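You operate a simulated robot arm through the tools that you are given. There is no shell and no other tool.

Carry out the task below with a simulated robot arm. There is one attempt and no reset: what you move stays moved.

Task
Shrink the sleeve on lead four in the oven, then stand it in the good tray.
Fine: one run of the oven, timed by its chart; leave the drawer open to cool. Set down upright: what you pick out. Where these are worked on the way, their far stop is far enough and under half their travel is too little: oven drawer.

Only the result counts: the job must be done as asked and must still hold three seconds after the hand-in. Knocking over, shifting, dropping, spilling or breaking anything else fails it.

Robot
A 7-joint arm with a two-finger parallel gripper, fixed in place. Base frame: the origin is at the foot of the arm, x ahead of it, y to its left, z up; the work surface is at about z = 862. Units: mm, rad, N and s.
With the tool pointing down near the work surface it reaches from about 460 to 920 mm from the base axis. Its first joint turns from -2.007 to 2.007 rad. Payload 3.91 kg.
The tool frame sits at the grasp point between the pads (the TCP): z along the fingers, y along the line on which they close. The tips reach 30 mm beyond it. The gripper opens to 110 mm. The fingers are 20 mm wide and 10 mm thick; the gripper's body (48 by 112 mm) begins 55 mm behind the TCP.
Orientation is that of the tool frame in the base frame, as a unit quaternion [w, x, y, z]. With the fingers straight down and closing along the base's y, the tool's x points along the base's -x, its y along +y and its z along -z.

Tools
- The arm moves only by the tool arm_command. Its argument "plan" is a list of rows, each an object of numbers (a shift or turn left out is 0, a gripper value left out holds the last): "tx", "ty", "tz": the shift along the tool's x, y, z in cm; "wx", "wy", "wz": the turn, a rotation vector about the tool's x, y, z in rad; "gripper": the closure, from 0 (fully open) to 1 (shut). In form: [{"tx": .., "ty": .., "tz": .., "wx": .., "wy": .., "wz": .., "gripper": ..}, ...]. A call has 1 to 20 rows; each row shifts and turns the commanded pose from where the row before left it, along the tool's axes as they then stand. Rows are played at 5 a second. More than 50 mm and 0.15 rad between two rows, or a gripper value outside its range, and nothing of the call is played. Where a pose cannot be reached the arm comes as near as it can. A force on the tool above 40 N (or 10 N above the force at the start of the call, whichever is more), or a blocked arm, ends the call early, and 0.2 s more pass. Each finger travels about 153 mm/s and halts on what it meets, pressing with about 41 N; the grip force reading is that of the motor and also rises with nothing between the fingers. The clock runs only during rows and for 0.2 s after the last one: add rows that do not move to give the fingers time. It gives the time, the measured TCP pose, the force on the tool (base axes), the opening and the grip force at its end, in the units of the frame above (readings bear some noise), with the torque about the TCP (base axes, N m) and any sound that the robot's microphone picked up, and new pictures: "views" is both (left out), scene, wrist or none.
- Cameras (640 x 400 px; columns grow to the right, rows downward): "scene" is fixed at [219.6, 649.4, 1576.5]; the picture's right is [-0.77, -0.64, 0.00], its down [-0.40, 0.49, -0.77] and it looks along [0.49, -0.60, -0.63] (base axes); focal length 310 px, centre (320, 200). "wrist" rides on the gripper at [72, 17, -103] in the tool frame; the picture's right is [-0.23, 0.97, 0.00], its down [-0.76, -0.18, -0.62] and it looks along [-0.61, -0.14, 0.78] (tool axes); focal length 222 px, centre (320, 200). There is no depth. A picture from a camera that has moved, and an enlarged one, comes with that camera's place and axes in the base frame and with its lens.
- move_column(by): slides the trunk up (or, below 0, down) by that many mm; the arm rides with it, the base frame stays. It gives what a move gives, with no picture.
- zoom(camera, box): a new picture of the part [left, top, right, bottom] of that camera's present view, enlarged. It takes no simulated time.
- hand_in(): hands the job in; it is judged then, once.

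Nothing tells you positions but the pictures and the camera data. Unless the task says otherwise, let go and move clear before handing in.

The tools are called after "Emit:" as name(argument=value, ...) on one line, values as JSON. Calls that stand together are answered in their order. arm_command: Moves the arm, as the interface text tells. Its arguments: {"type":"object","properties":{"plan":{"type":"array","items":{"type":"object","properties":{"tx":{"type":"number"},"ty":{"type":"number"},"tz":{"type":"number"},"wx":{"type":"number"},"wy":{"type":"number"},"wz":{"type":"number"},"gripper":{"type":"number"}}}},"views":{"type":"string","enum":["both","scene","wrist","none"]}},"required":["plan"]} The other tools are called the same way: move_column (by) slides the trunk up or down; zoom (camera, box) takes an enlarged picture of a part of a camera's view; hand_in () hands the job in.

At the start:

```text
t: 0.0
tool_pos: [570.9, -344.9, 1241.8]
orientation: [-0.001, 0.0, 1.0, 0.001]
wrist_force: [0.1, 0.2, -0.2]
wrist_torque: [0.0, -0.01, 0.01]
grip_width: 109.9
grip_force: 0.0
trunk travel left (down, up): [-800.0, 190.0]
```

scene: 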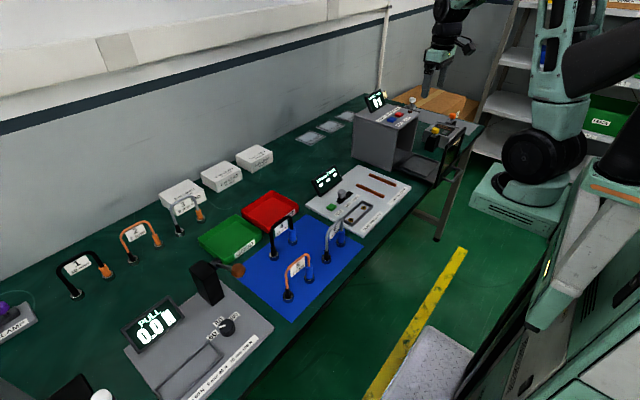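
wrist: 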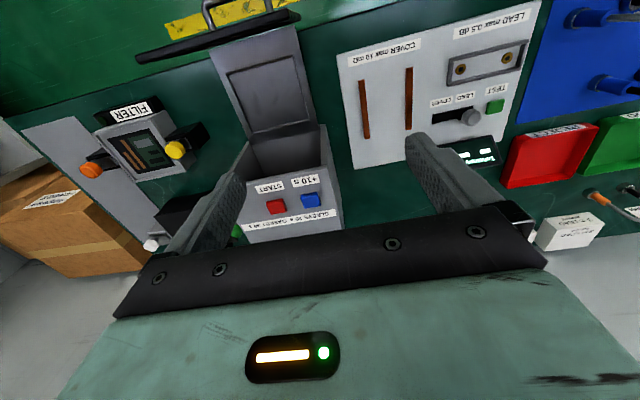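

I see a bench with looped leads carrying tags, a blue mat, red and green trays, a test panel and an oven-like box with a drawer. I'll zoom in on details first.

Emit:
zoom(camera="scene", box=[340, 80, 500, 180])

Emit:
zoom(camera="scene", box=[220, 180, 380, 300])

Emit:
zoom(camera="scene", box=[40, 150, 240, 300])

Emit:
zoom(camera="scene", box=[100, 240, 300, 400])

Emit:
zoom(camera="wrist", box=[80, 0, 360, 260])

Emit:
zoom(camera="wrist", box=[340, 0, 640, 260])

```text
4.00 times, centred on (420, 130) of scene
camera zoom: at [219.6, 649.4, 1576.5], right [-0.77, -0.64, 0.0], down [-0.4, 0.49, -0.77], along [0.49, -0.6, -0.63], focal length 1242 px, centre (-80, 480)
```

zoom: 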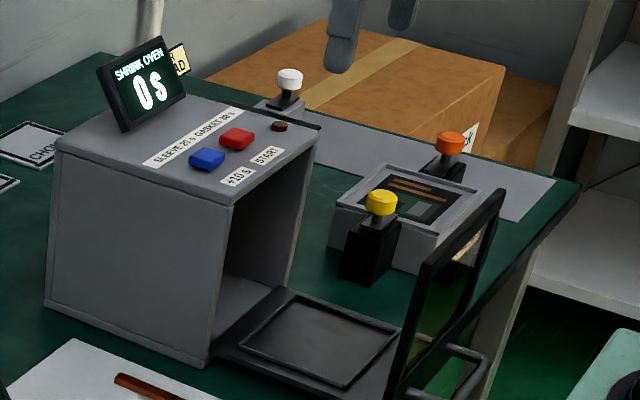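

```text
3.33 times, centred on (300, 240) of scene
camera zoom: at [219.6, 649.4, 1576.5], right [-0.77, -0.64, 0.0], down [-0.4, 0.49, -0.77], along [0.49, -0.6, -0.63], focal length 1035 px, centre (387, 67)
```

zoom: 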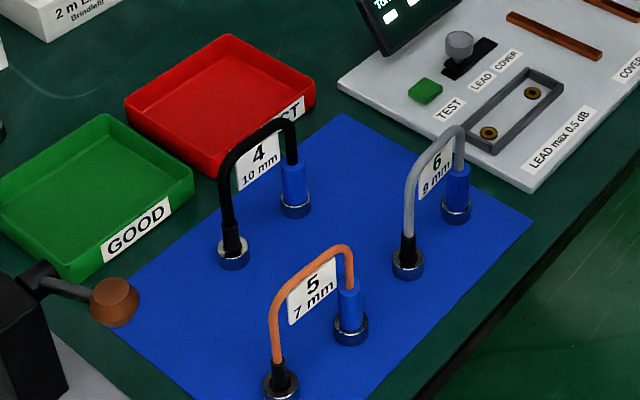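

```text
2.67 times, centred on (140, 225) of scene
camera zoom: at [219.6, 649.4, 1576.5], right [-0.77, -0.64, 0.0], down [-0.4, 0.49, -0.77], along [0.49, -0.6, -0.63], focal length 828 px, centre (800, 133)
```

zoom: 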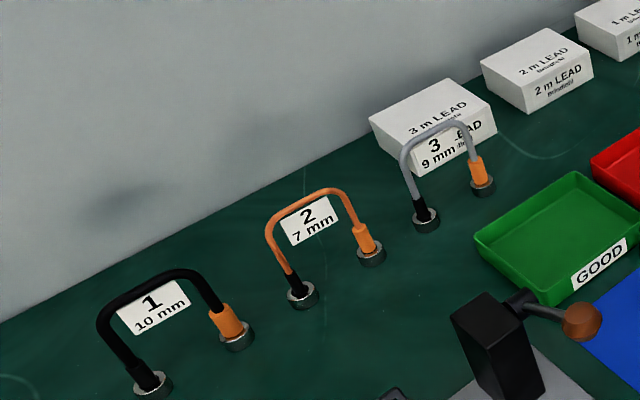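

```text
2.50 times, centred on (200, 320) of scene
camera zoom: at [219.6, 649.4, 1576.5], right [-0.77, -0.64, 0.0], down [-0.4, 0.49, -0.77], along [0.49, -0.6, -0.63], focal length 776 px, centre (620, -100)
```

zoom: 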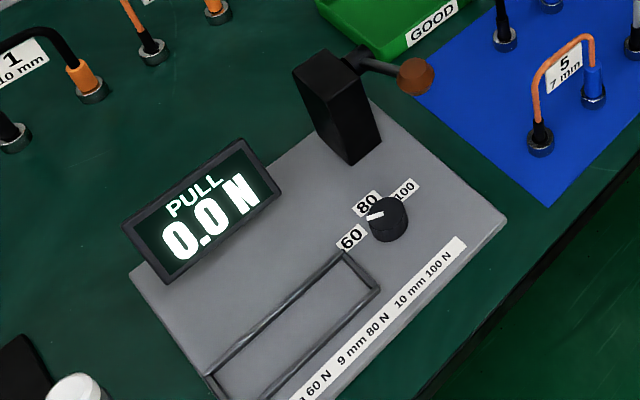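

```text
1.54 times, centred on (220, 130) of wrist
camera zoom: at [498.9, -328.1, 1344.4], right [0.23, 0.97, 0.0], down [0.76, -0.18, 0.62], along [0.61, -0.14, -0.78], focal length 342 px, centre (474, 308)
```

zoom: 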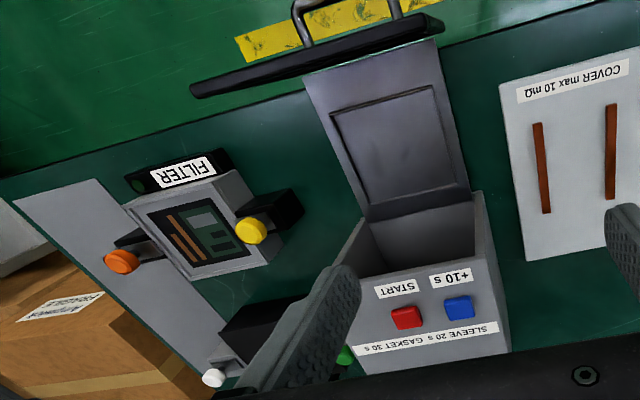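

```text
1.54 times, centred on (490, 130) of wrist
camera zoom: at [498.9, -328.1, 1344.4], right [0.23, 0.97, 0.0], down [0.76, -0.18, 0.62], along [0.61, -0.14, -0.78], focal length 342 px, centre (58, 308)
```

zoom: 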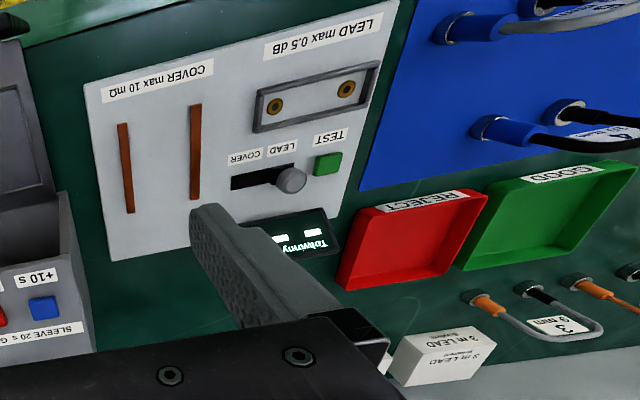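

Lead 4 (blue sleeve) stands at about (706, 229) with its feet 80 mm apart along y. The good tray is near (860, 305), and the oven sits at y≈-450 with its drawer already open. I'll first fly high over lead 4 to look more closely.

Emit:
arm_command(plan=[{"tx": -0.5, "ty": 4.7}, {"tx": -0.5, "ty": 4.7}, {"tx": -0.5, "ty": 4.7}, {"tx": -0.5, "ty": 4.7}, {"tx": -0.5, "ty": 4.7}, {"tx": -0.5, "ty": 4.7}, {"tx": -0.5, "ty": 4.7}, {"tx": -0.5, "ty": 4.7}, {"tx": -0.5, "ty": 4.7}, {"tx": -0.5, "ty": 4.7}, {"tx": -0.5, "ty": 4.7}, {"tx": -0.5, "ty": 4.7}, {}])

```text
t: 2.8
tool_pos: [631.1, 219.2, 1241.0]
orientation: [0.0, 0.0, 1.0, 0.0]
wrist_force: [-0.2, -0.2, 0.0]
wrist_torque: [-0.03, 0.0, 0.0]
grip_width: 110.5
grip_force: 0.1
trunk travel left (down, up): [-800.0, 190.0]
camera wrist: at [557.7, 236.3, 1344.5], right [0.23, 0.97, 0.0], down [0.76, -0.18, 0.62], along [0.61, -0.14, -0.78], focal length 222 px, centre (320, 200)
```

scene: 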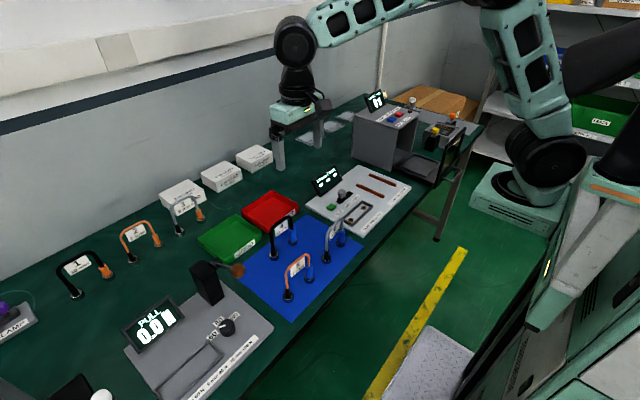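
wrist: 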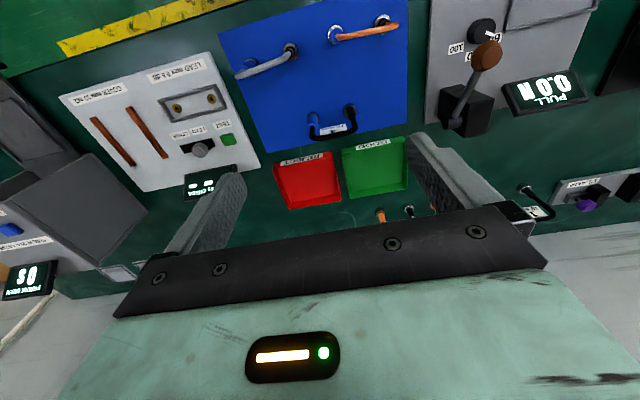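

Emit:
arm_command(plan=[{"wz": 0.1428}, {"wz": 0.1428}, {"wz": 0.1428}, {"wz": 0.1428}, {"wz": 0.1428}, {"wz": 0.1428}, {"wz": 0.1428}, {"wz": 0.1428}, {"wz": 0.1428}, {"wz": 0.1428}, {"wz": 0.1428}, {}])

```text
t: 5.4
tool_pos: [630.8, 220.3, 1240.8]
orientation: [0.0, 0.707, 0.707, 0.001]
wrist_force: [0.9, 0.2, 0.4]
wrist_torque: [0.01, 0.0, 0.03]
grip_width: 110.0
grip_force: 0.0
trunk travel left (down, up): [-800.0, 190.0]
camera wrist: at [648.0, 291.6, 1344.2], right [0.97, -0.23, 0.0], down [-0.18, -0.76, 0.62], along [-0.14, -0.61, -0.78], focal length 222 px, centre (320, 200)
```

scene: 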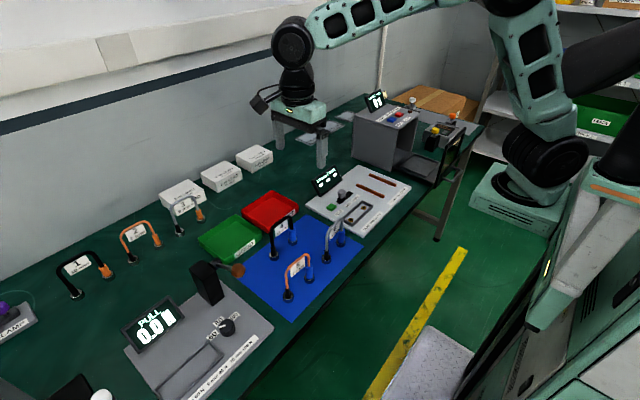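
wrist: 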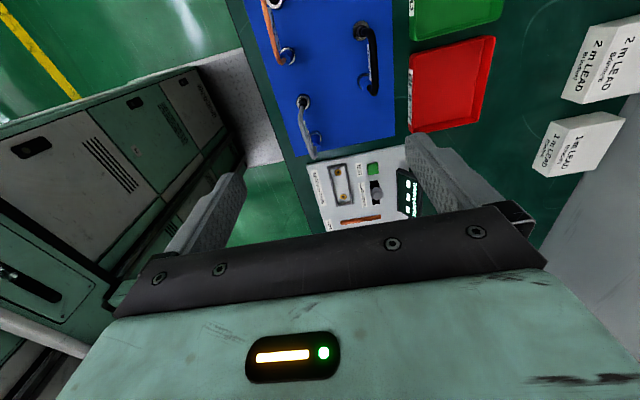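

Emit:
zoom(camera="wrist", box=[300, 0, 460, 120])

```text
3.33 times, centred on (380, 60) of wrist
camera zoom: at [648.0, 291.6, 1344.2], right [0.97, -0.23, 0.0], down [-0.18, -0.76, 0.62], along [-0.14, -0.61, -0.78], focal length 740 px, centre (120, 667)
```

zoom: 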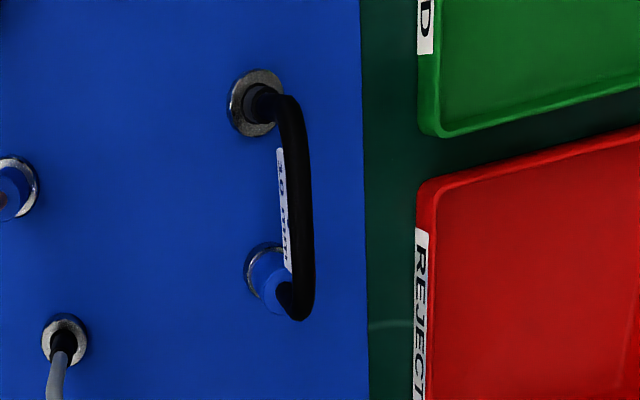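

Emit:
arm_command(plan=[{"ty": 4, "tx": 0.3, "gripper": 0.4}, {"ty": 4.1, "tx": 0.3}, {"tz": 4}, {"tz": 4}, {"tz": 4}, {}])

```text
t: 6.8
tool_pos: [712.5, 226.4, 1119.0]
orientation: [0.0, 0.706, 0.708, 0.0]
wrist_force: [0.2, 1.3, 0.1]
wrist_torque: [-0.02, 0.01, 0.01]
grip_width: 65.9
grip_force: 0.0
trunk travel left (down, up): [-800.0, 190.0]
camera wrist: at [728.9, 297.7, 1223.6], right [0.97, -0.23, 0.0], down [-0.18, -0.76, 0.62], along [-0.14, -0.61, -0.78], focal length 222 px, centre (320, 200)
```

scene: 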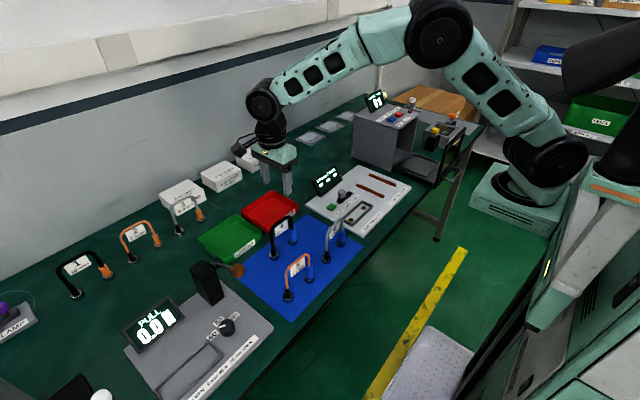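
wrist: 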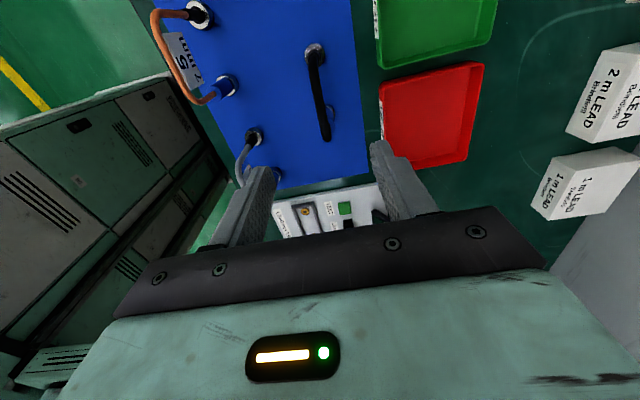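

Emit:
zoom(camera="wrist", box=[240, 20, 400, 150])

Emit:
zoom(camera="scene", box=[240, 200, 320, 260])

```text
3.08 times, centred on (320, 85) of wrist
camera zoom: at [728.9, 297.7, 1223.6], right [0.97, -0.23, 0.0], down [-0.18, -0.76, 0.62], along [-0.14, -0.61, -0.78], focal length 684 px, centre (320, 554)
```

zoom: 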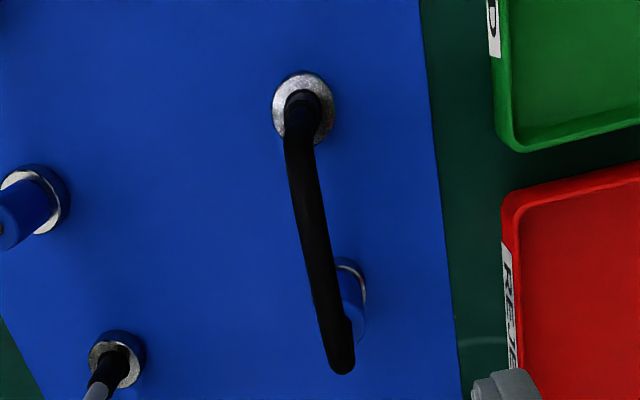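

```text
6.67 times, centred on (280, 230) of scene
camera zoom: at [219.6, 649.4, 1576.5], right [-0.77, -0.64, 0.0], down [-0.4, 0.49, -0.77], along [0.49, -0.6, -0.63], focal length 2070 px, centre (587, 0)
```

zoom: 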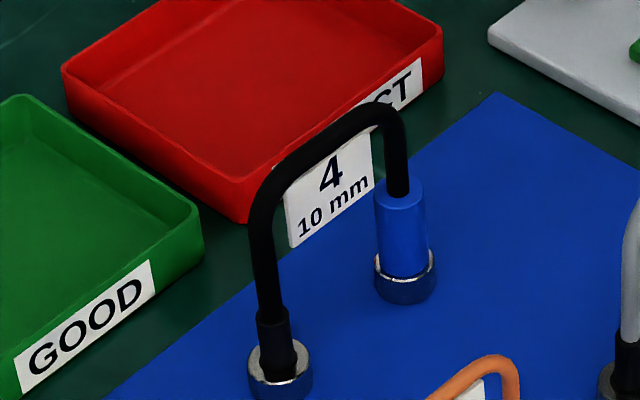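

Emit:
arm_command(plan=[{"ty": 0.25, "tx": -0.2, "tz": 3.6}, {"tz": 4}, {"tz": 4}, {"tz": 3}, {}])

Emit:
zoom(camera="scene", box=[240, 190, 340, 265])

```text
t: 8.0
tool_pos: [714.2, 223.8, 973.9]
orientation: [0.001, 0.707, 0.707, 0.0]
wrist_force: [0.0, -0.1, -0.1]
wrist_torque: [-0.03, 0.0, 0.01]
grip_width: 65.6
grip_force: 0.0
trunk travel left (down, up): [-800.0, 190.0]
camera wrist: at [731.2, 295.2, 1077.5], right [0.97, -0.23, 0.0], down [-0.18, -0.76, 0.62], along [-0.14, -0.61, -0.78], focal length 222 px, centre (320, 200)
```

scene: 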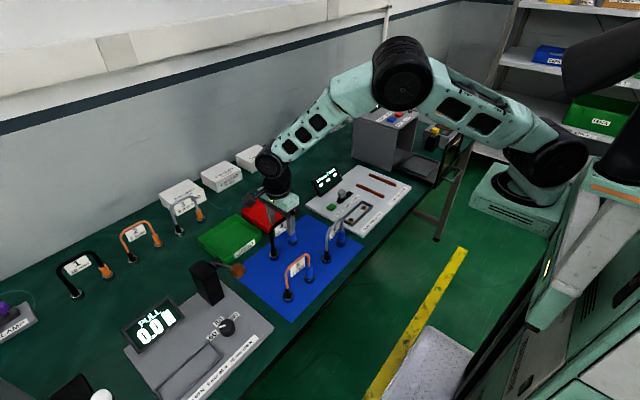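
wrist: 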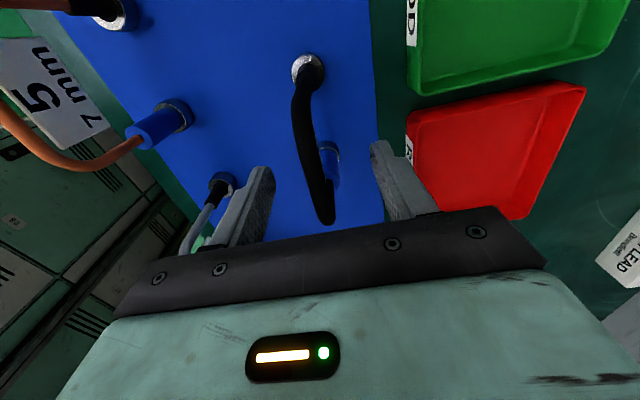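

```text
5.33 times, centred on (290, 228) of scene
camera zoom: at [219.6, 649.4, 1576.5], right [-0.77, -0.64, 0.0], down [-0.4, 0.49, -0.77], along [0.49, -0.6, -0.63], focal length 1656 px, centre (480, 53)
```

zoom: 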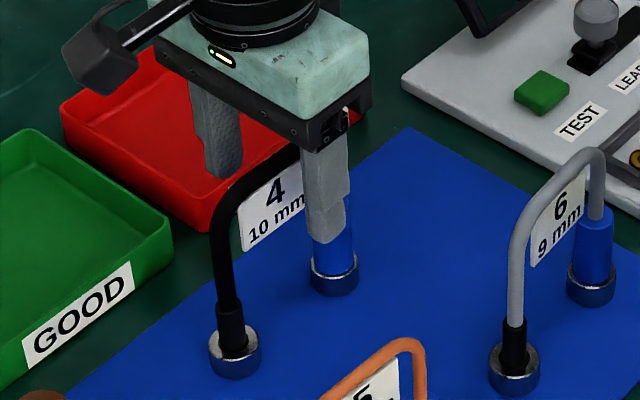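

Emit:
arm_command(plan=[{"gripper": 0.6}, {"gripper": 0.75}, {"gripper": 0.9}, {"gripper": 1.0}, {"gripper": 1.0}, {"gripper": 1.0}])

Emit:
zoom(camera="scene", box=[240, 190, 340, 265])

```text
t: 9.4
tool_pos: [713.4, 223.6, 973.7]
orientation: [0.0, 0.707, 0.708, 0.001]
wrist_force: [-1.3, 0.2, 0.6]
wrist_torque: [-0.04, 0.08, -0.03]
grip_width: 10.1
grip_force: 41.0
trunk travel left (down, up): [-800.0, 190.0]
camera wrist: at [731.1, 295.2, 1077.6], right [0.97, -0.23, 0.0], down [-0.18, -0.76, 0.62], along [-0.14, -0.61, -0.78], focal length 222 px, centre (320, 200)
```

scene: 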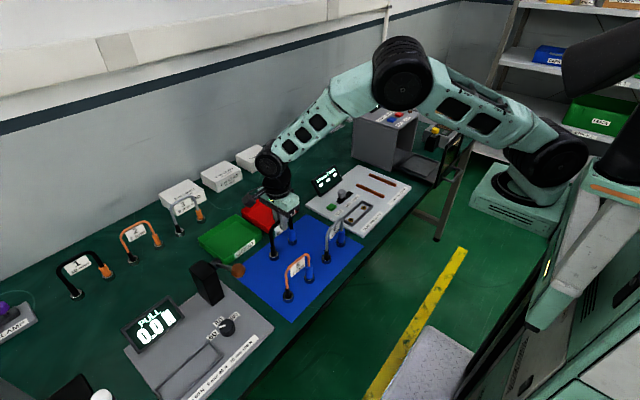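
wrist: 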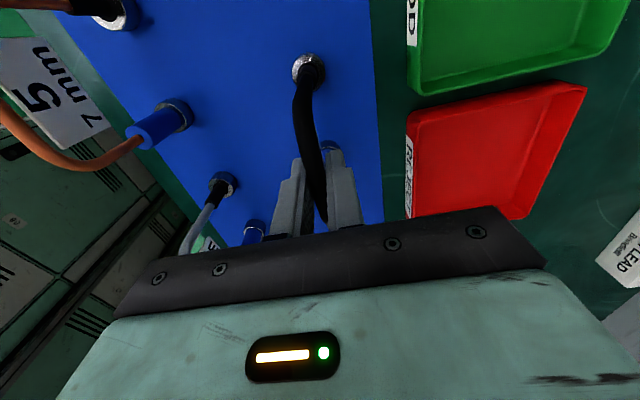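

```text
5.33 times, centred on (290, 228) of scene
camera zoom: at [219.6, 649.4, 1576.5], right [-0.77, -0.64, 0.0], down [-0.4, 0.49, -0.77], along [0.49, -0.6, -0.63], focal length 1656 px, centre (480, 53)
```

zoom: 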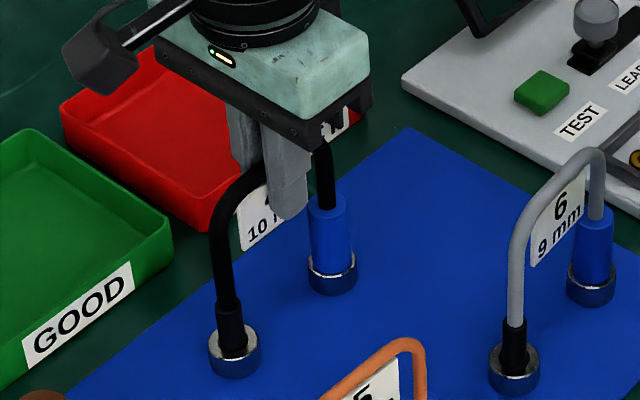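

Emit:
arm_command(plan=[{"tz": -1}, {"tz": -3}, {"tz": -4}, {"tz": -4}, {"tz": -4}, {"tz": -4}, {"tz": -3}, {}])

Emit:
zoom(camera="scene", box=[220, 130, 340, 265])

```text
t: 11.2
tool_pos: [713.8, 224.3, 1204.9]
orientation: [0.0, 0.707, 0.708, 0.0]
wrist_force: [1.0, -0.3, -1.2]
wrist_torque: [0.05, 0.0, -0.01]
grip_width: 10.0
grip_force: 41.0
trunk travel left (down, up): [-800.0, 190.0]
camera wrist: at [731.0, 295.9, 1308.3], right [0.97, -0.23, 0.0], down [-0.18, -0.76, 0.62], along [-0.14, -0.61, -0.78], focal length 222 px, centre (320, 200)
```

scene: 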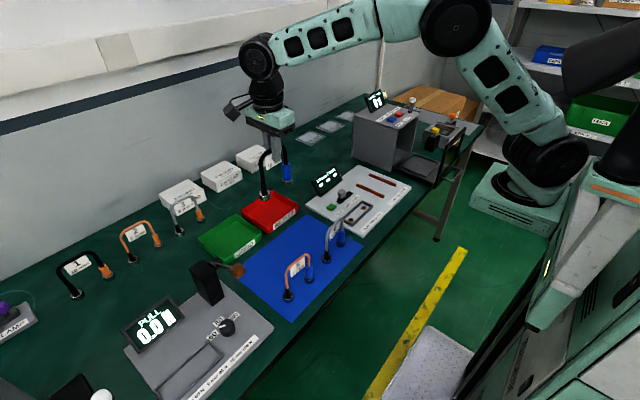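
wrist: 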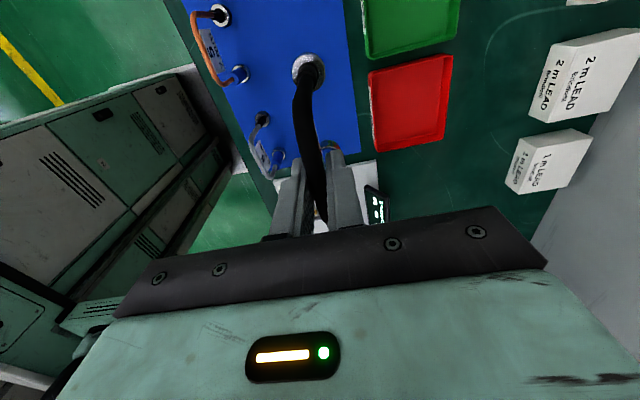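

```text
2.96 times, centred on (280, 198) of scene
camera zoom: at [219.6, 649.4, 1576.5], right [-0.77, -0.64, 0.0], down [-0.4, 0.49, -0.77], along [0.49, -0.6, -0.63], focal length 920 px, centre (438, 207)
```

zoom: 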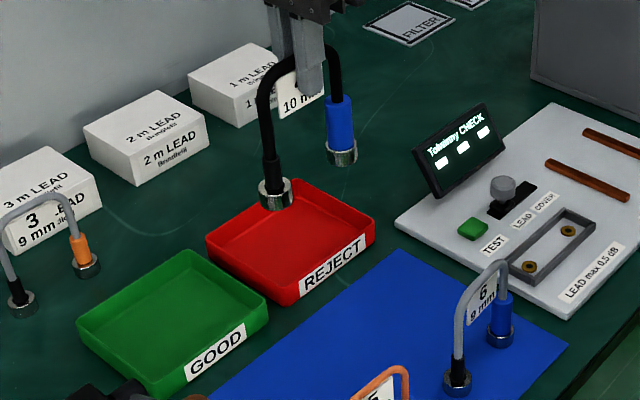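

Lead 4 is held securely. I'll carry it high toward the oven and stop short, so I can look at the drawer.

Emit:
arm_command(plan=[{"tx": -3, "ty": -1.1}, {"tx": -4.5, "ty": -1.1}, {"tx": -4.5, "ty": -1.1}, {"tx": -4.5, "ty": -1.1}, {"tx": -4.5, "ty": -1.1}, {"tx": -4.5, "ty": -1.1}, {"tx": -4.5, "ty": -1.1}, {"tx": -4.5, "ty": -1.1}, {"tx": -4.5, "ty": -1.1}, {"tx": -4.5, "ty": -1.1}, {"tx": -3.5}, {}])

Emit:
zoom(camera="scene", box=[340, 80, 500, 180])

Emit:
zoom(camera="wrist", box=[160, 0, 480, 200])

```text
t: 13.8
tool_pos: [603.8, -246.8, 1206.2]
orientation: [0.0, 0.707, 0.708, 0.0]
wrist_force: [0.2, -0.2, -1.5]
wrist_torque: [-0.05, 0.02, -0.02]
grip_width: 9.7
grip_force: 41.0
trunk travel left (down, up): [-800.0, 190.0]
camera wrist: at [621.2, -174.7, 1309.5], right [0.97, -0.23, 0.0], down [-0.18, -0.76, 0.62], along [-0.14, -0.61, -0.78], focal length 222 px, centre (320, 200)
```

scene: 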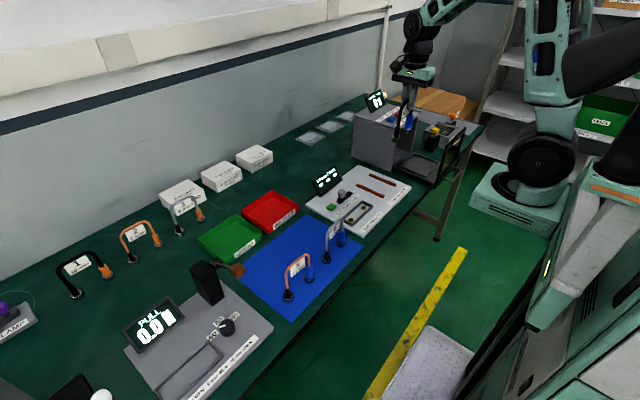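
wrist: 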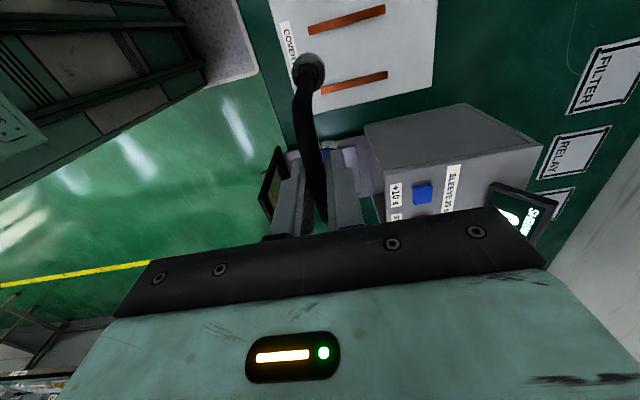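

```text
4.00 times, centred on (420, 130) of scene
camera zoom: at [219.6, 649.4, 1576.5], right [-0.77, -0.64, 0.0], down [-0.4, 0.49, -0.77], along [0.49, -0.6, -0.63], focal length 1242 px, centre (-80, 480)
```

zoom: 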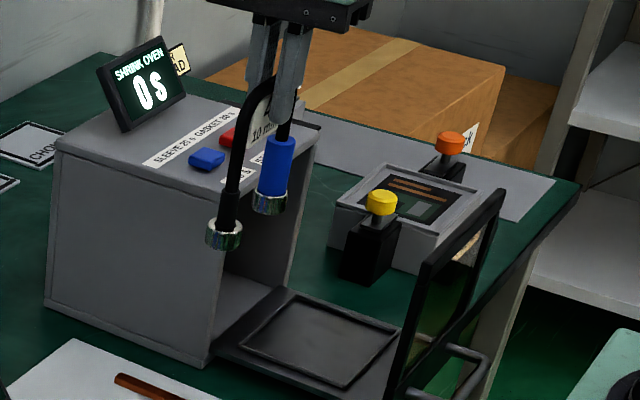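

```text
2.00 times, centred on (320, 100) of wrist
camera zoom: at [621.2, -174.7, 1309.5], right [0.97, -0.23, 0.0], down [-0.18, -0.76, 0.62], along [-0.14, -0.61, -0.78], focal length 444 px, centre (320, 400)
```

zoom: 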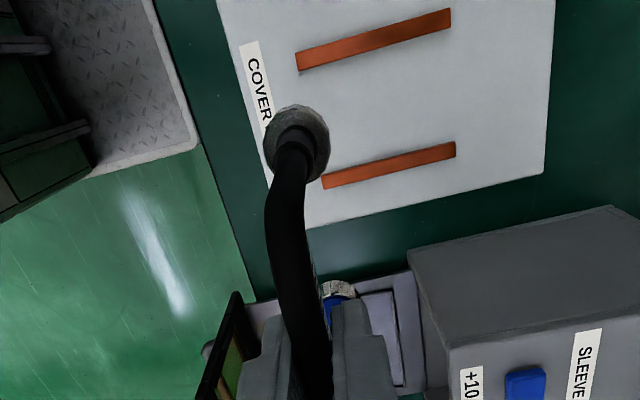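

Emit:
arm_command(plan=[{"tx": -4}, {"tx": -4.5}, {"tx": -4.5}, {"tx": -4.5}, {"tx": -3.3}, {}])

Emit:
zoom(camera="scene", box=[340, 80, 500, 180])

Emit:
zoom(camera="wrist", box=[160, 0, 480, 200])

```text
t: 15.2
tool_pos: [604.6, -454.2, 1204.1]
orientation: [0.001, 0.707, 0.708, 0.0]
wrist_force: [0.0, -0.9, -1.6]
wrist_torque: [0.02, 0.02, -0.03]
grip_width: 9.8
grip_force: 41.1
trunk travel left (down, up): [-800.0, 190.0]
camera wrist: at [621.7, -382.5, 1308.1], right [0.97, -0.23, 0.0], down [-0.18, -0.76, 0.62], along [-0.14, -0.61, -0.78], focal length 222 px, centre (320, 200)
```

scene: 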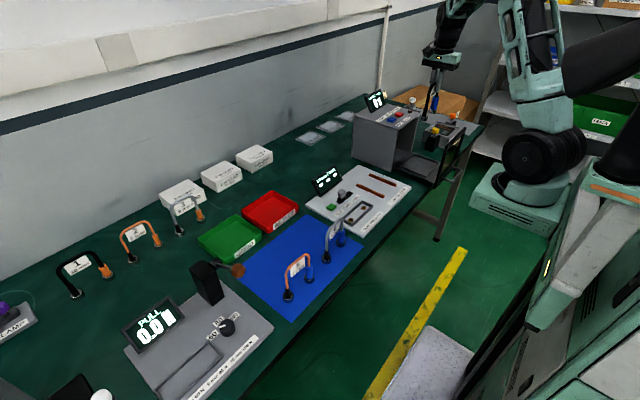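
wrist: 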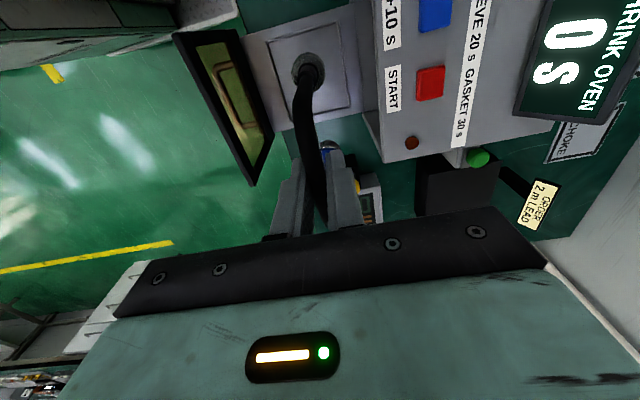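

```text
4.00 times, centred on (420, 130) of scene
camera zoom: at [219.6, 649.4, 1576.5], right [-0.77, -0.64, 0.0], down [-0.4, 0.49, -0.77], along [0.49, -0.6, -0.63], focal length 1242 px, centre (-80, 480)
```

zoom: 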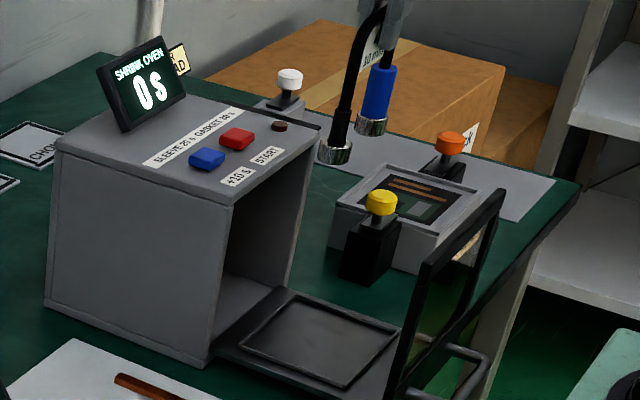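

```text
2.00 times, centred on (320, 100) of wrist
camera zoom: at [621.7, -382.5, 1308.1], right [0.97, -0.23, 0.0], down [-0.18, -0.76, 0.62], along [-0.14, -0.61, -0.78], focal length 444 px, centre (320, 400)
```

zoom: 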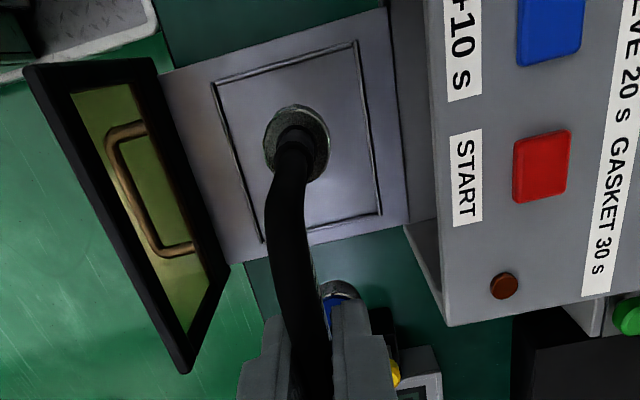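

The drawer recess spans about x 533–651 and y -518…-388, so its centre is near (592, -453). I'll centre the lead over it and lower.

Emit:
arm_command(plan=[{"ty": -1.25, "tx": 0.1}, {"tz": 3}, {"tz": 4}, {"tz": 4}, {"tz": 4}, {"tz": 3}, {"tz": 2}, {}])

Emit:
zoom(camera="scene", box=[360, 90, 480, 190])

Emit:
zoom(camera="wrist", box=[160, 0, 480, 200])

```text
t: 17.0
tool_pos: [593.0, -452.5, 1004.3]
orientation: [0.0, 0.706, 0.708, 0.0]
wrist_force: [-0.4, 0.2, -1.6]
wrist_torque: [0.01, -0.03, 0.0]
grip_width: 9.9
grip_force: 41.4
trunk travel left (down, up): [-800.0, 190.0]
camera wrist: at [610.2, -381.8, 1107.9], right [0.97, -0.23, 0.0], down [-0.18, -0.76, 0.62], along [-0.14, -0.61, -0.78], focal length 222 px, centre (320, 200)
```

scene: 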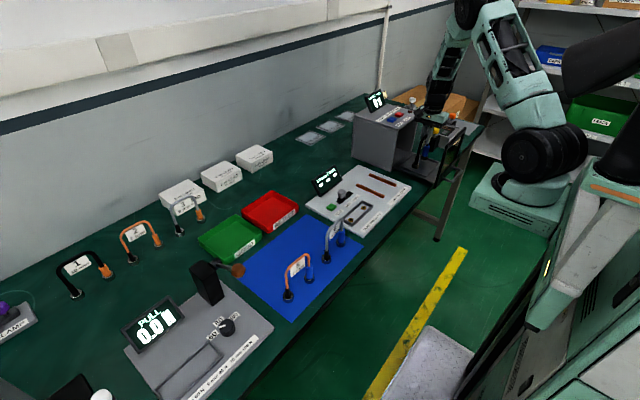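
wrist: 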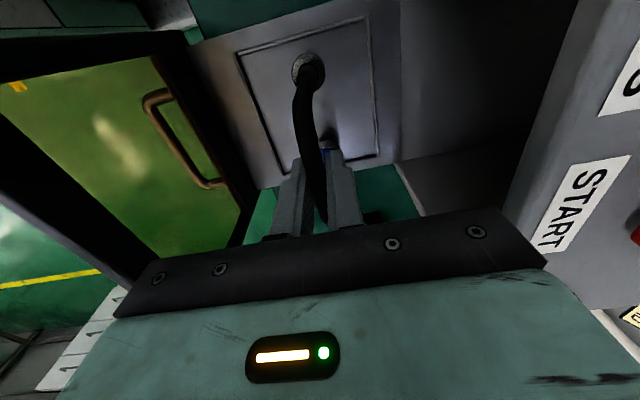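

```text
4.00 times, centred on (420, 140) of scene
camera zoom: at [219.6, 649.4, 1576.5], right [-0.77, -0.64, 0.0], down [-0.4, 0.49, -0.77], along [0.49, -0.6, -0.63], focal length 1242 px, centre (-80, 440)
```

zoom: 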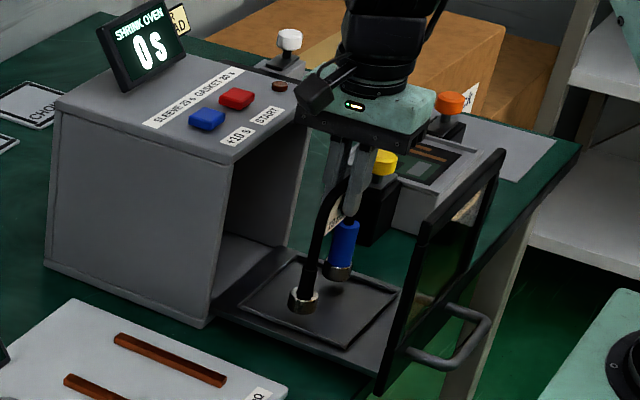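

```text
2.00 times, centred on (320, 100) of wrist
camera zoom: at [610.2, -381.8, 1107.9], right [0.97, -0.23, 0.0], down [-0.18, -0.76, 0.62], along [-0.14, -0.61, -0.78], focal length 444 px, centre (320, 400)
```

zoom: 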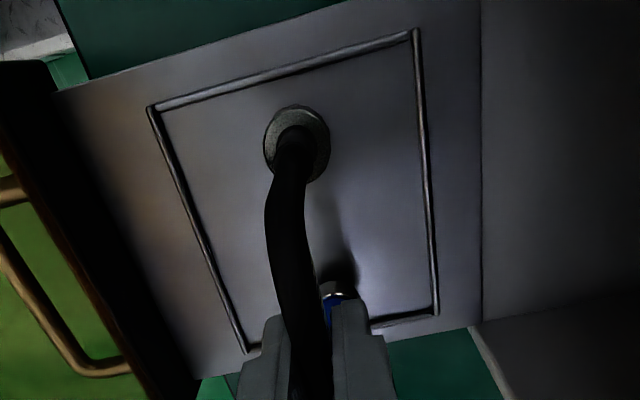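

Emit:
arm_command(plan=[{"tz": 0.4}, {"tz": 0.4}, {"tz": 0.3}, {}], views="none")

Emit:
arm_command(plan=[{"tz": 0.2}, {"tz": 0.2}, {}], views="none")

```text
t: 18.0
tool_pos: [592.5, -453.5, 993.9]
orientation: [0.0, 0.707, 0.707, 0.0]
wrist_force: [1.0, -0.3, -1.0]
wrist_torque: [-0.01, 0.04, -0.03]
grip_width: 9.8
grip_force: 40.5
trunk travel left (down, up): [-800.0, 190.0]
```

```text
t: 18.8
tool_pos: [595.2, -452.9, 993.2]
orientation: [0.004, 0.706, 0.708, 0.001]
wrist_force: [-0.2, 6.8, 19.8]
wrist_torque: [0.65, 0.19, -0.08]
grip_width: 10.0
grip_force: 41.2
trunk travel left (down, up): [-800.0, 190.0]
stopped in row 3: the force on the tool passed its limit at 42 N (the readings are from after the stop); the commanded pose is now the measured one
```

Emit:
arm_command(plan=[{"tz": -0.1}, {}])

Emit:
zoom(camera="scene", box=[380, 110, 460, 170])

Emit:
zoom(camera="wrist", box=[160, 0, 480, 200])

```text
t: 19.4
tool_pos: [593.9, -453.2, 992.7]
orientation: [0.003, 0.706, 0.708, 0.001]
wrist_force: [1.2, 6.1, 18.4]
wrist_torque: [0.28, -0.02, -0.03]
grip_width: 10.1
grip_force: 40.9
trunk travel left (down, up): [-800.0, 190.0]
camera wrist: at [610.5, -381.2, 1097.3], right [0.97, -0.23, 0.01], down [-0.18, -0.76, 0.63], along [-0.14, -0.61, -0.78], focal length 222 px, centre (320, 200)
```

scene: 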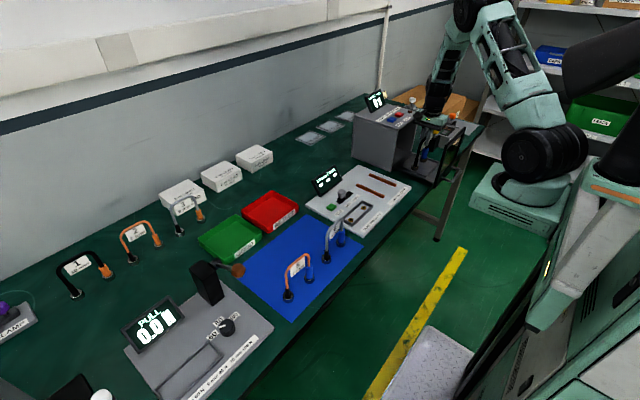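
wrist: 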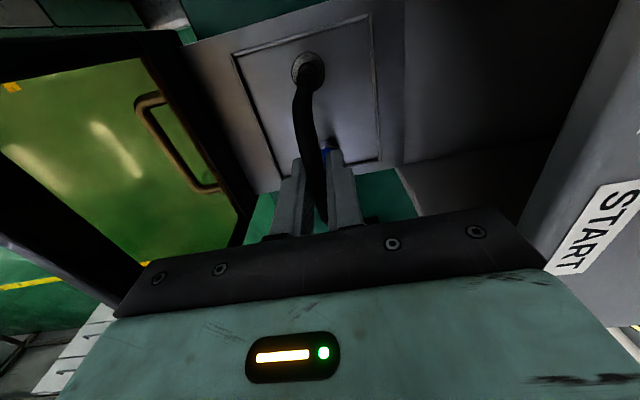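

```text
6.67 times, centred on (420, 140) of scene
camera zoom: at [219.6, 649.4, 1576.5], right [-0.77, -0.64, 0.0], down [-0.4, 0.49, -0.77], along [0.49, -0.6, -0.63], focal length 2070 px, centre (-347, 600)
```

zoom: 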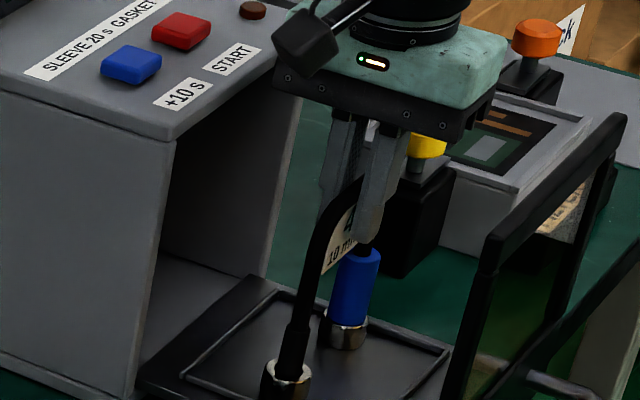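

```text
2.00 times, centred on (320, 100) of wrist
camera zoom: at [610.5, -381.2, 1097.3], right [0.97, -0.23, 0.01], down [-0.18, -0.76, 0.63], along [-0.14, -0.61, -0.78], focal length 444 px, centre (320, 400)
```

zoom: 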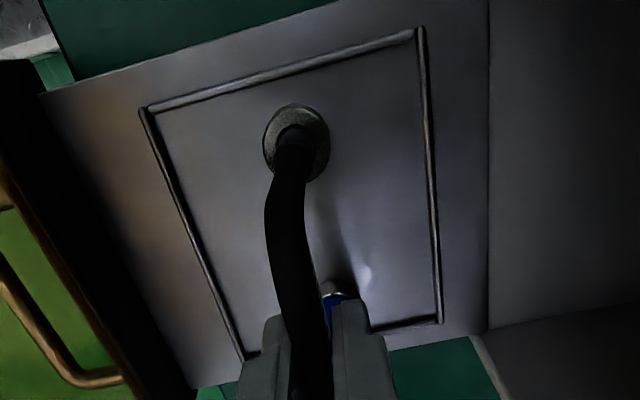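

Emit:
arm_command(plan=[{"tz": -0.1}, {}, {}], views="none")

```text
t: 20.2
tool_pos: [593.5, -453.7, 992.7]
orientation: [0.002, 0.706, 0.708, 0.001]
wrist_force: [0.5, 5.5, 6.3]
wrist_torque: [0.31, -0.06, -0.01]
grip_width: 10.0
grip_force: 41.1
trunk travel left (down, up): [-800.0, 190.0]
```

Emit:
arm_command(plan=[{"gripper": 0.85}, {"gripper": 0.7}, {"gripper": 0.6}, {}])

Emit:
zoom(camera="scene", box=[380, 110, 460, 170])

Emit:
zoom(camera="wrist", box=[160, 0, 480, 200])

```text
t: 21.2
tool_pos: [593.9, -454.2, 992.9]
orientation: [0.003, 0.707, 0.708, 0.001]
wrist_force: [0.4, -0.1, -0.6]
wrist_torque: [0.0, 0.02, 0.01]
grip_width: 44.2
grip_force: 0.1
trunk travel left (down, up): [-800.0, 190.0]
camera wrist: at [610.5, -382.2, 1097.6], right [0.97, -0.23, 0.0], down [-0.18, -0.76, 0.62], along [-0.14, -0.61, -0.78], focal length 222 px, centre (320, 200)
```

scene: 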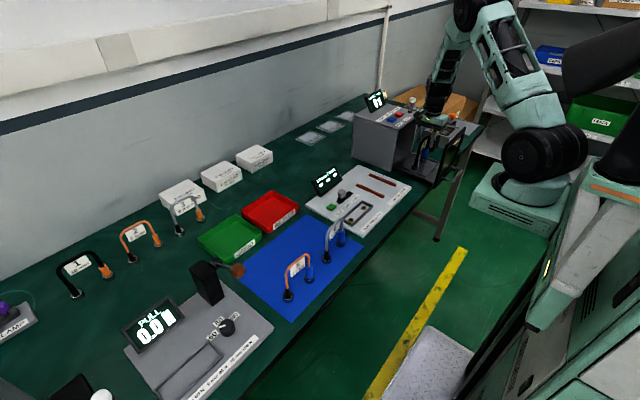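
wrist: 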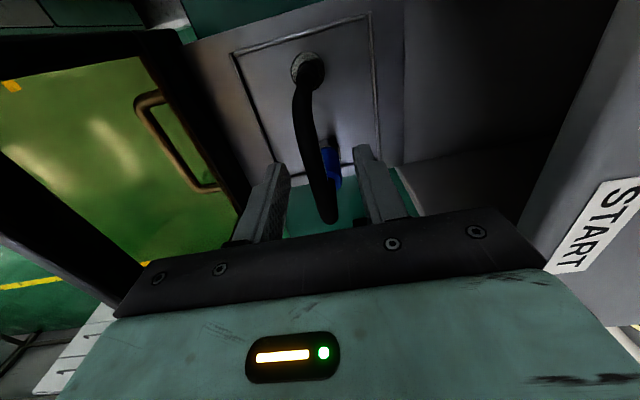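

```text
6.67 times, centred on (420, 140) of scene
camera zoom: at [219.6, 649.4, 1576.5], right [-0.77, -0.64, 0.0], down [-0.4, 0.49, -0.77], along [0.49, -0.6, -0.63], focal length 2070 px, centre (-347, 600)
```

zoom: 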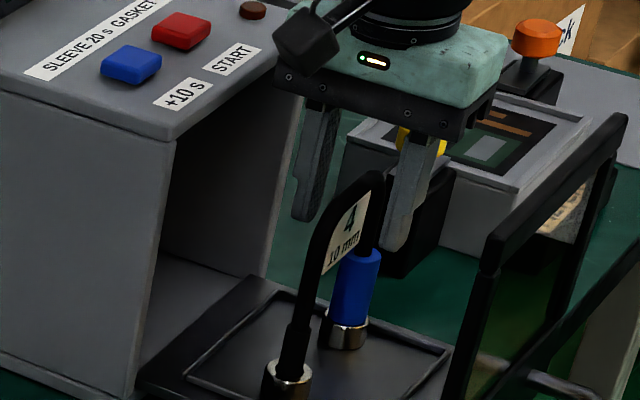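

```text
2.00 times, centred on (320, 100) of wrist
camera zoom: at [610.5, -382.2, 1097.6], right [0.97, -0.23, 0.0], down [-0.18, -0.76, 0.62], along [-0.14, -0.61, -0.78], focal length 444 px, centre (320, 400)
```

zoom: 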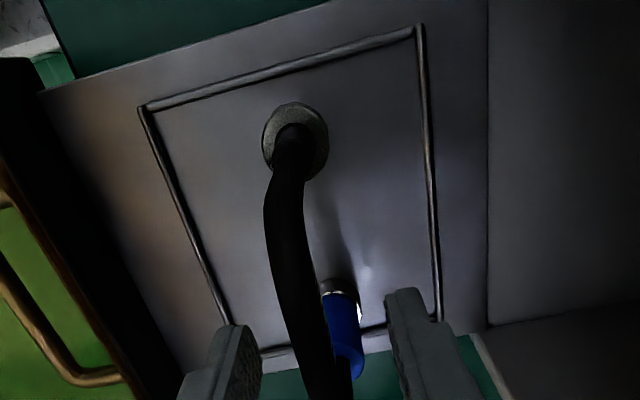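

The lead stands upright inside the drawer rim. Next I'll lift clear, close the fingers and go in front of the drawer panel to push it shut.

Emit:
arm_command(plan=[{"tz": -2}, {"tz": -4}, {"tz": -4}, {"tz": -4}, {"tz": -3, "gripper": 1}, {"ty": -4}, {"ty": -4}, {"ty": -4}, {"ty": -4}, {"ty": -1.5}, {}])

Emit:
zoom(camera="scene", box=[360, 100, 500, 190])

Emit:
zoom(camera="wrist", box=[240, 0, 560, 200])

```text
t: 23.6
tool_pos: [419.4, -454.3, 1163.0]
orientation: [0.002, 0.707, 0.707, 0.0]
wrist_force: [0.1, -0.1, 0.0]
wrist_torque: [-0.01, -0.01, -0.01]
grip_width: 0.2
grip_force: 37.6
trunk travel left (down, up): [-800.0, 190.0]
camera wrist: at [435.2, -381.9, 1266.4], right [0.97, -0.23, 0.0], down [-0.18, -0.76, 0.62], along [-0.14, -0.61, -0.78], focal length 222 px, centre (320, 200)
```

scene: 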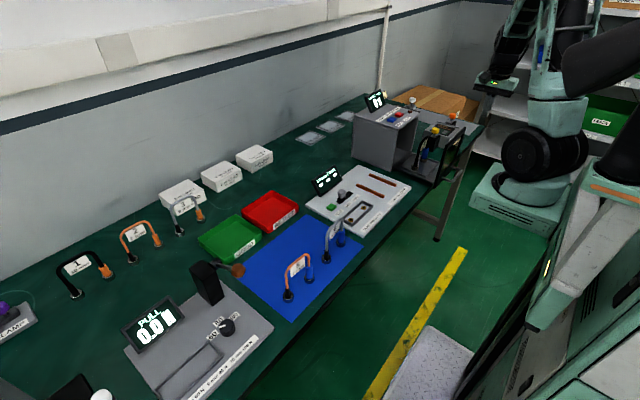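
wrist: 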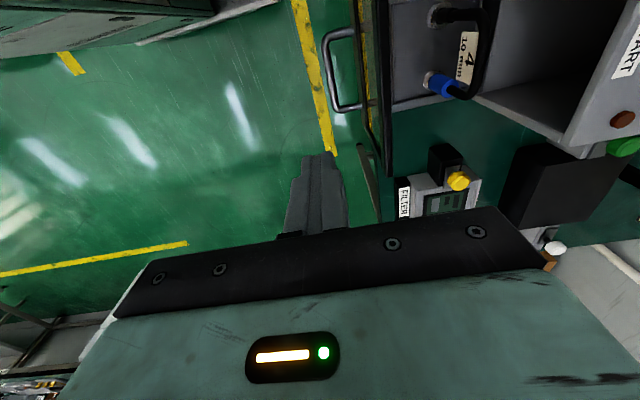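

```text
4.44 times, centred on (430, 145) of scene
camera zoom: at [219.6, 649.4, 1576.5], right [-0.77, -0.64, 0.0], down [-0.4, 0.49, -0.77], along [0.49, -0.6, -0.63], focal length 1380 px, centre (-169, 444)
```

zoom: 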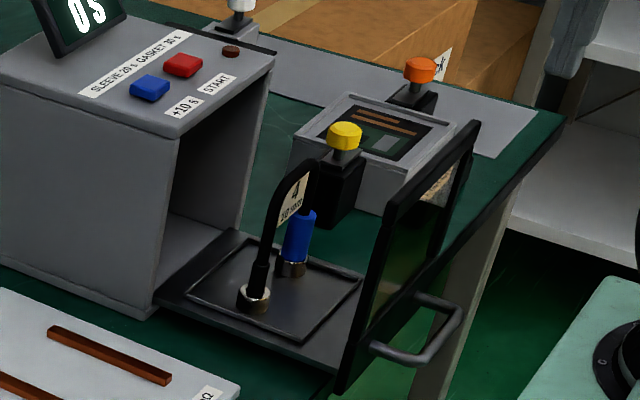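

```text
2.00 times, centred on (400, 100) of wrist
camera zoom: at [435.2, -381.9, 1266.4], right [0.97, -0.23, 0.0], down [-0.18, -0.76, 0.62], along [-0.14, -0.61, -0.78], focal length 444 px, centre (160, 400)
```

zoom: 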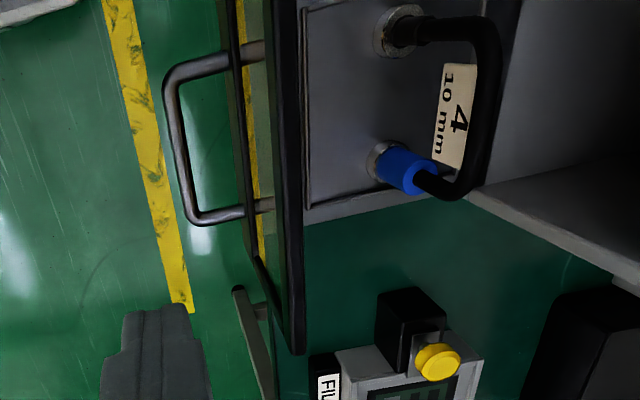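

Emit:
arm_command(plan=[{"tz": 4}, {"tz": 4}, {"tz": 4}, {"tz": 2.7}, {}, {"ty": 1}, {"ty": 1}, {"ty": 0.5}, {"ty": 0.5}, {"ty": 0.5}, {"ty": 0.5}, {"ty": 0.5}, {"ty": 0.5}, {}])

Emit:
zoom(camera="scene", box=[360, 100, 500, 190])

```text
t: 26.6
tool_pos: [467.4, -453.8, 1017.1]
orientation: [0.001, 0.706, 0.708, 0.0]
wrist_force: [-1.9, -1.3, -1.3]
wrist_torque: [-0.01, -0.02, -0.02]
grip_width: 0.0
grip_force: 37.8
trunk travel left (down, up): [-800.0, 190.0]
camera wrist: at [485.0, -382.1, 1120.3], right [0.97, -0.23, 0.0], down [-0.18, -0.76, 0.62], along [-0.14, -0.61, -0.78], focal length 222 px, centre (320, 200)
```

scene: 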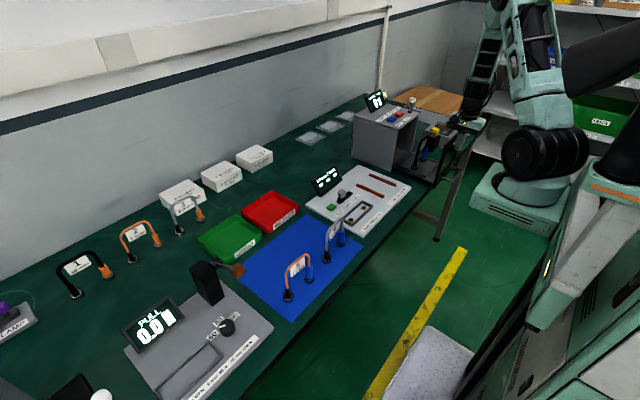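
wrist: 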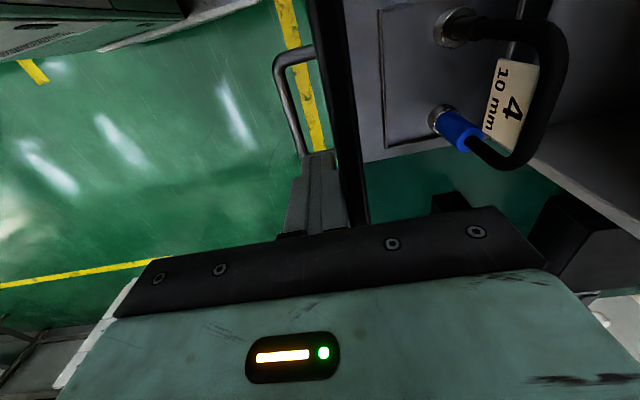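

```text
4.44 times, centred on (430, 145) of scene
camera zoom: at [219.6, 649.4, 1576.5], right [-0.77, -0.64, 0.0], down [-0.4, 0.49, -0.77], along [0.49, -0.6, -0.63], focal length 1380 px, centre (-169, 444)
```

zoom: 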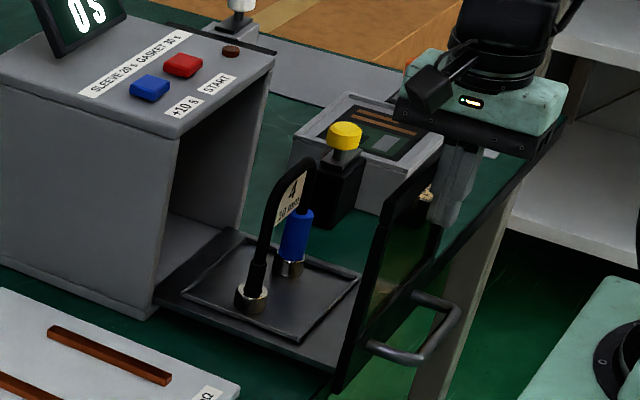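

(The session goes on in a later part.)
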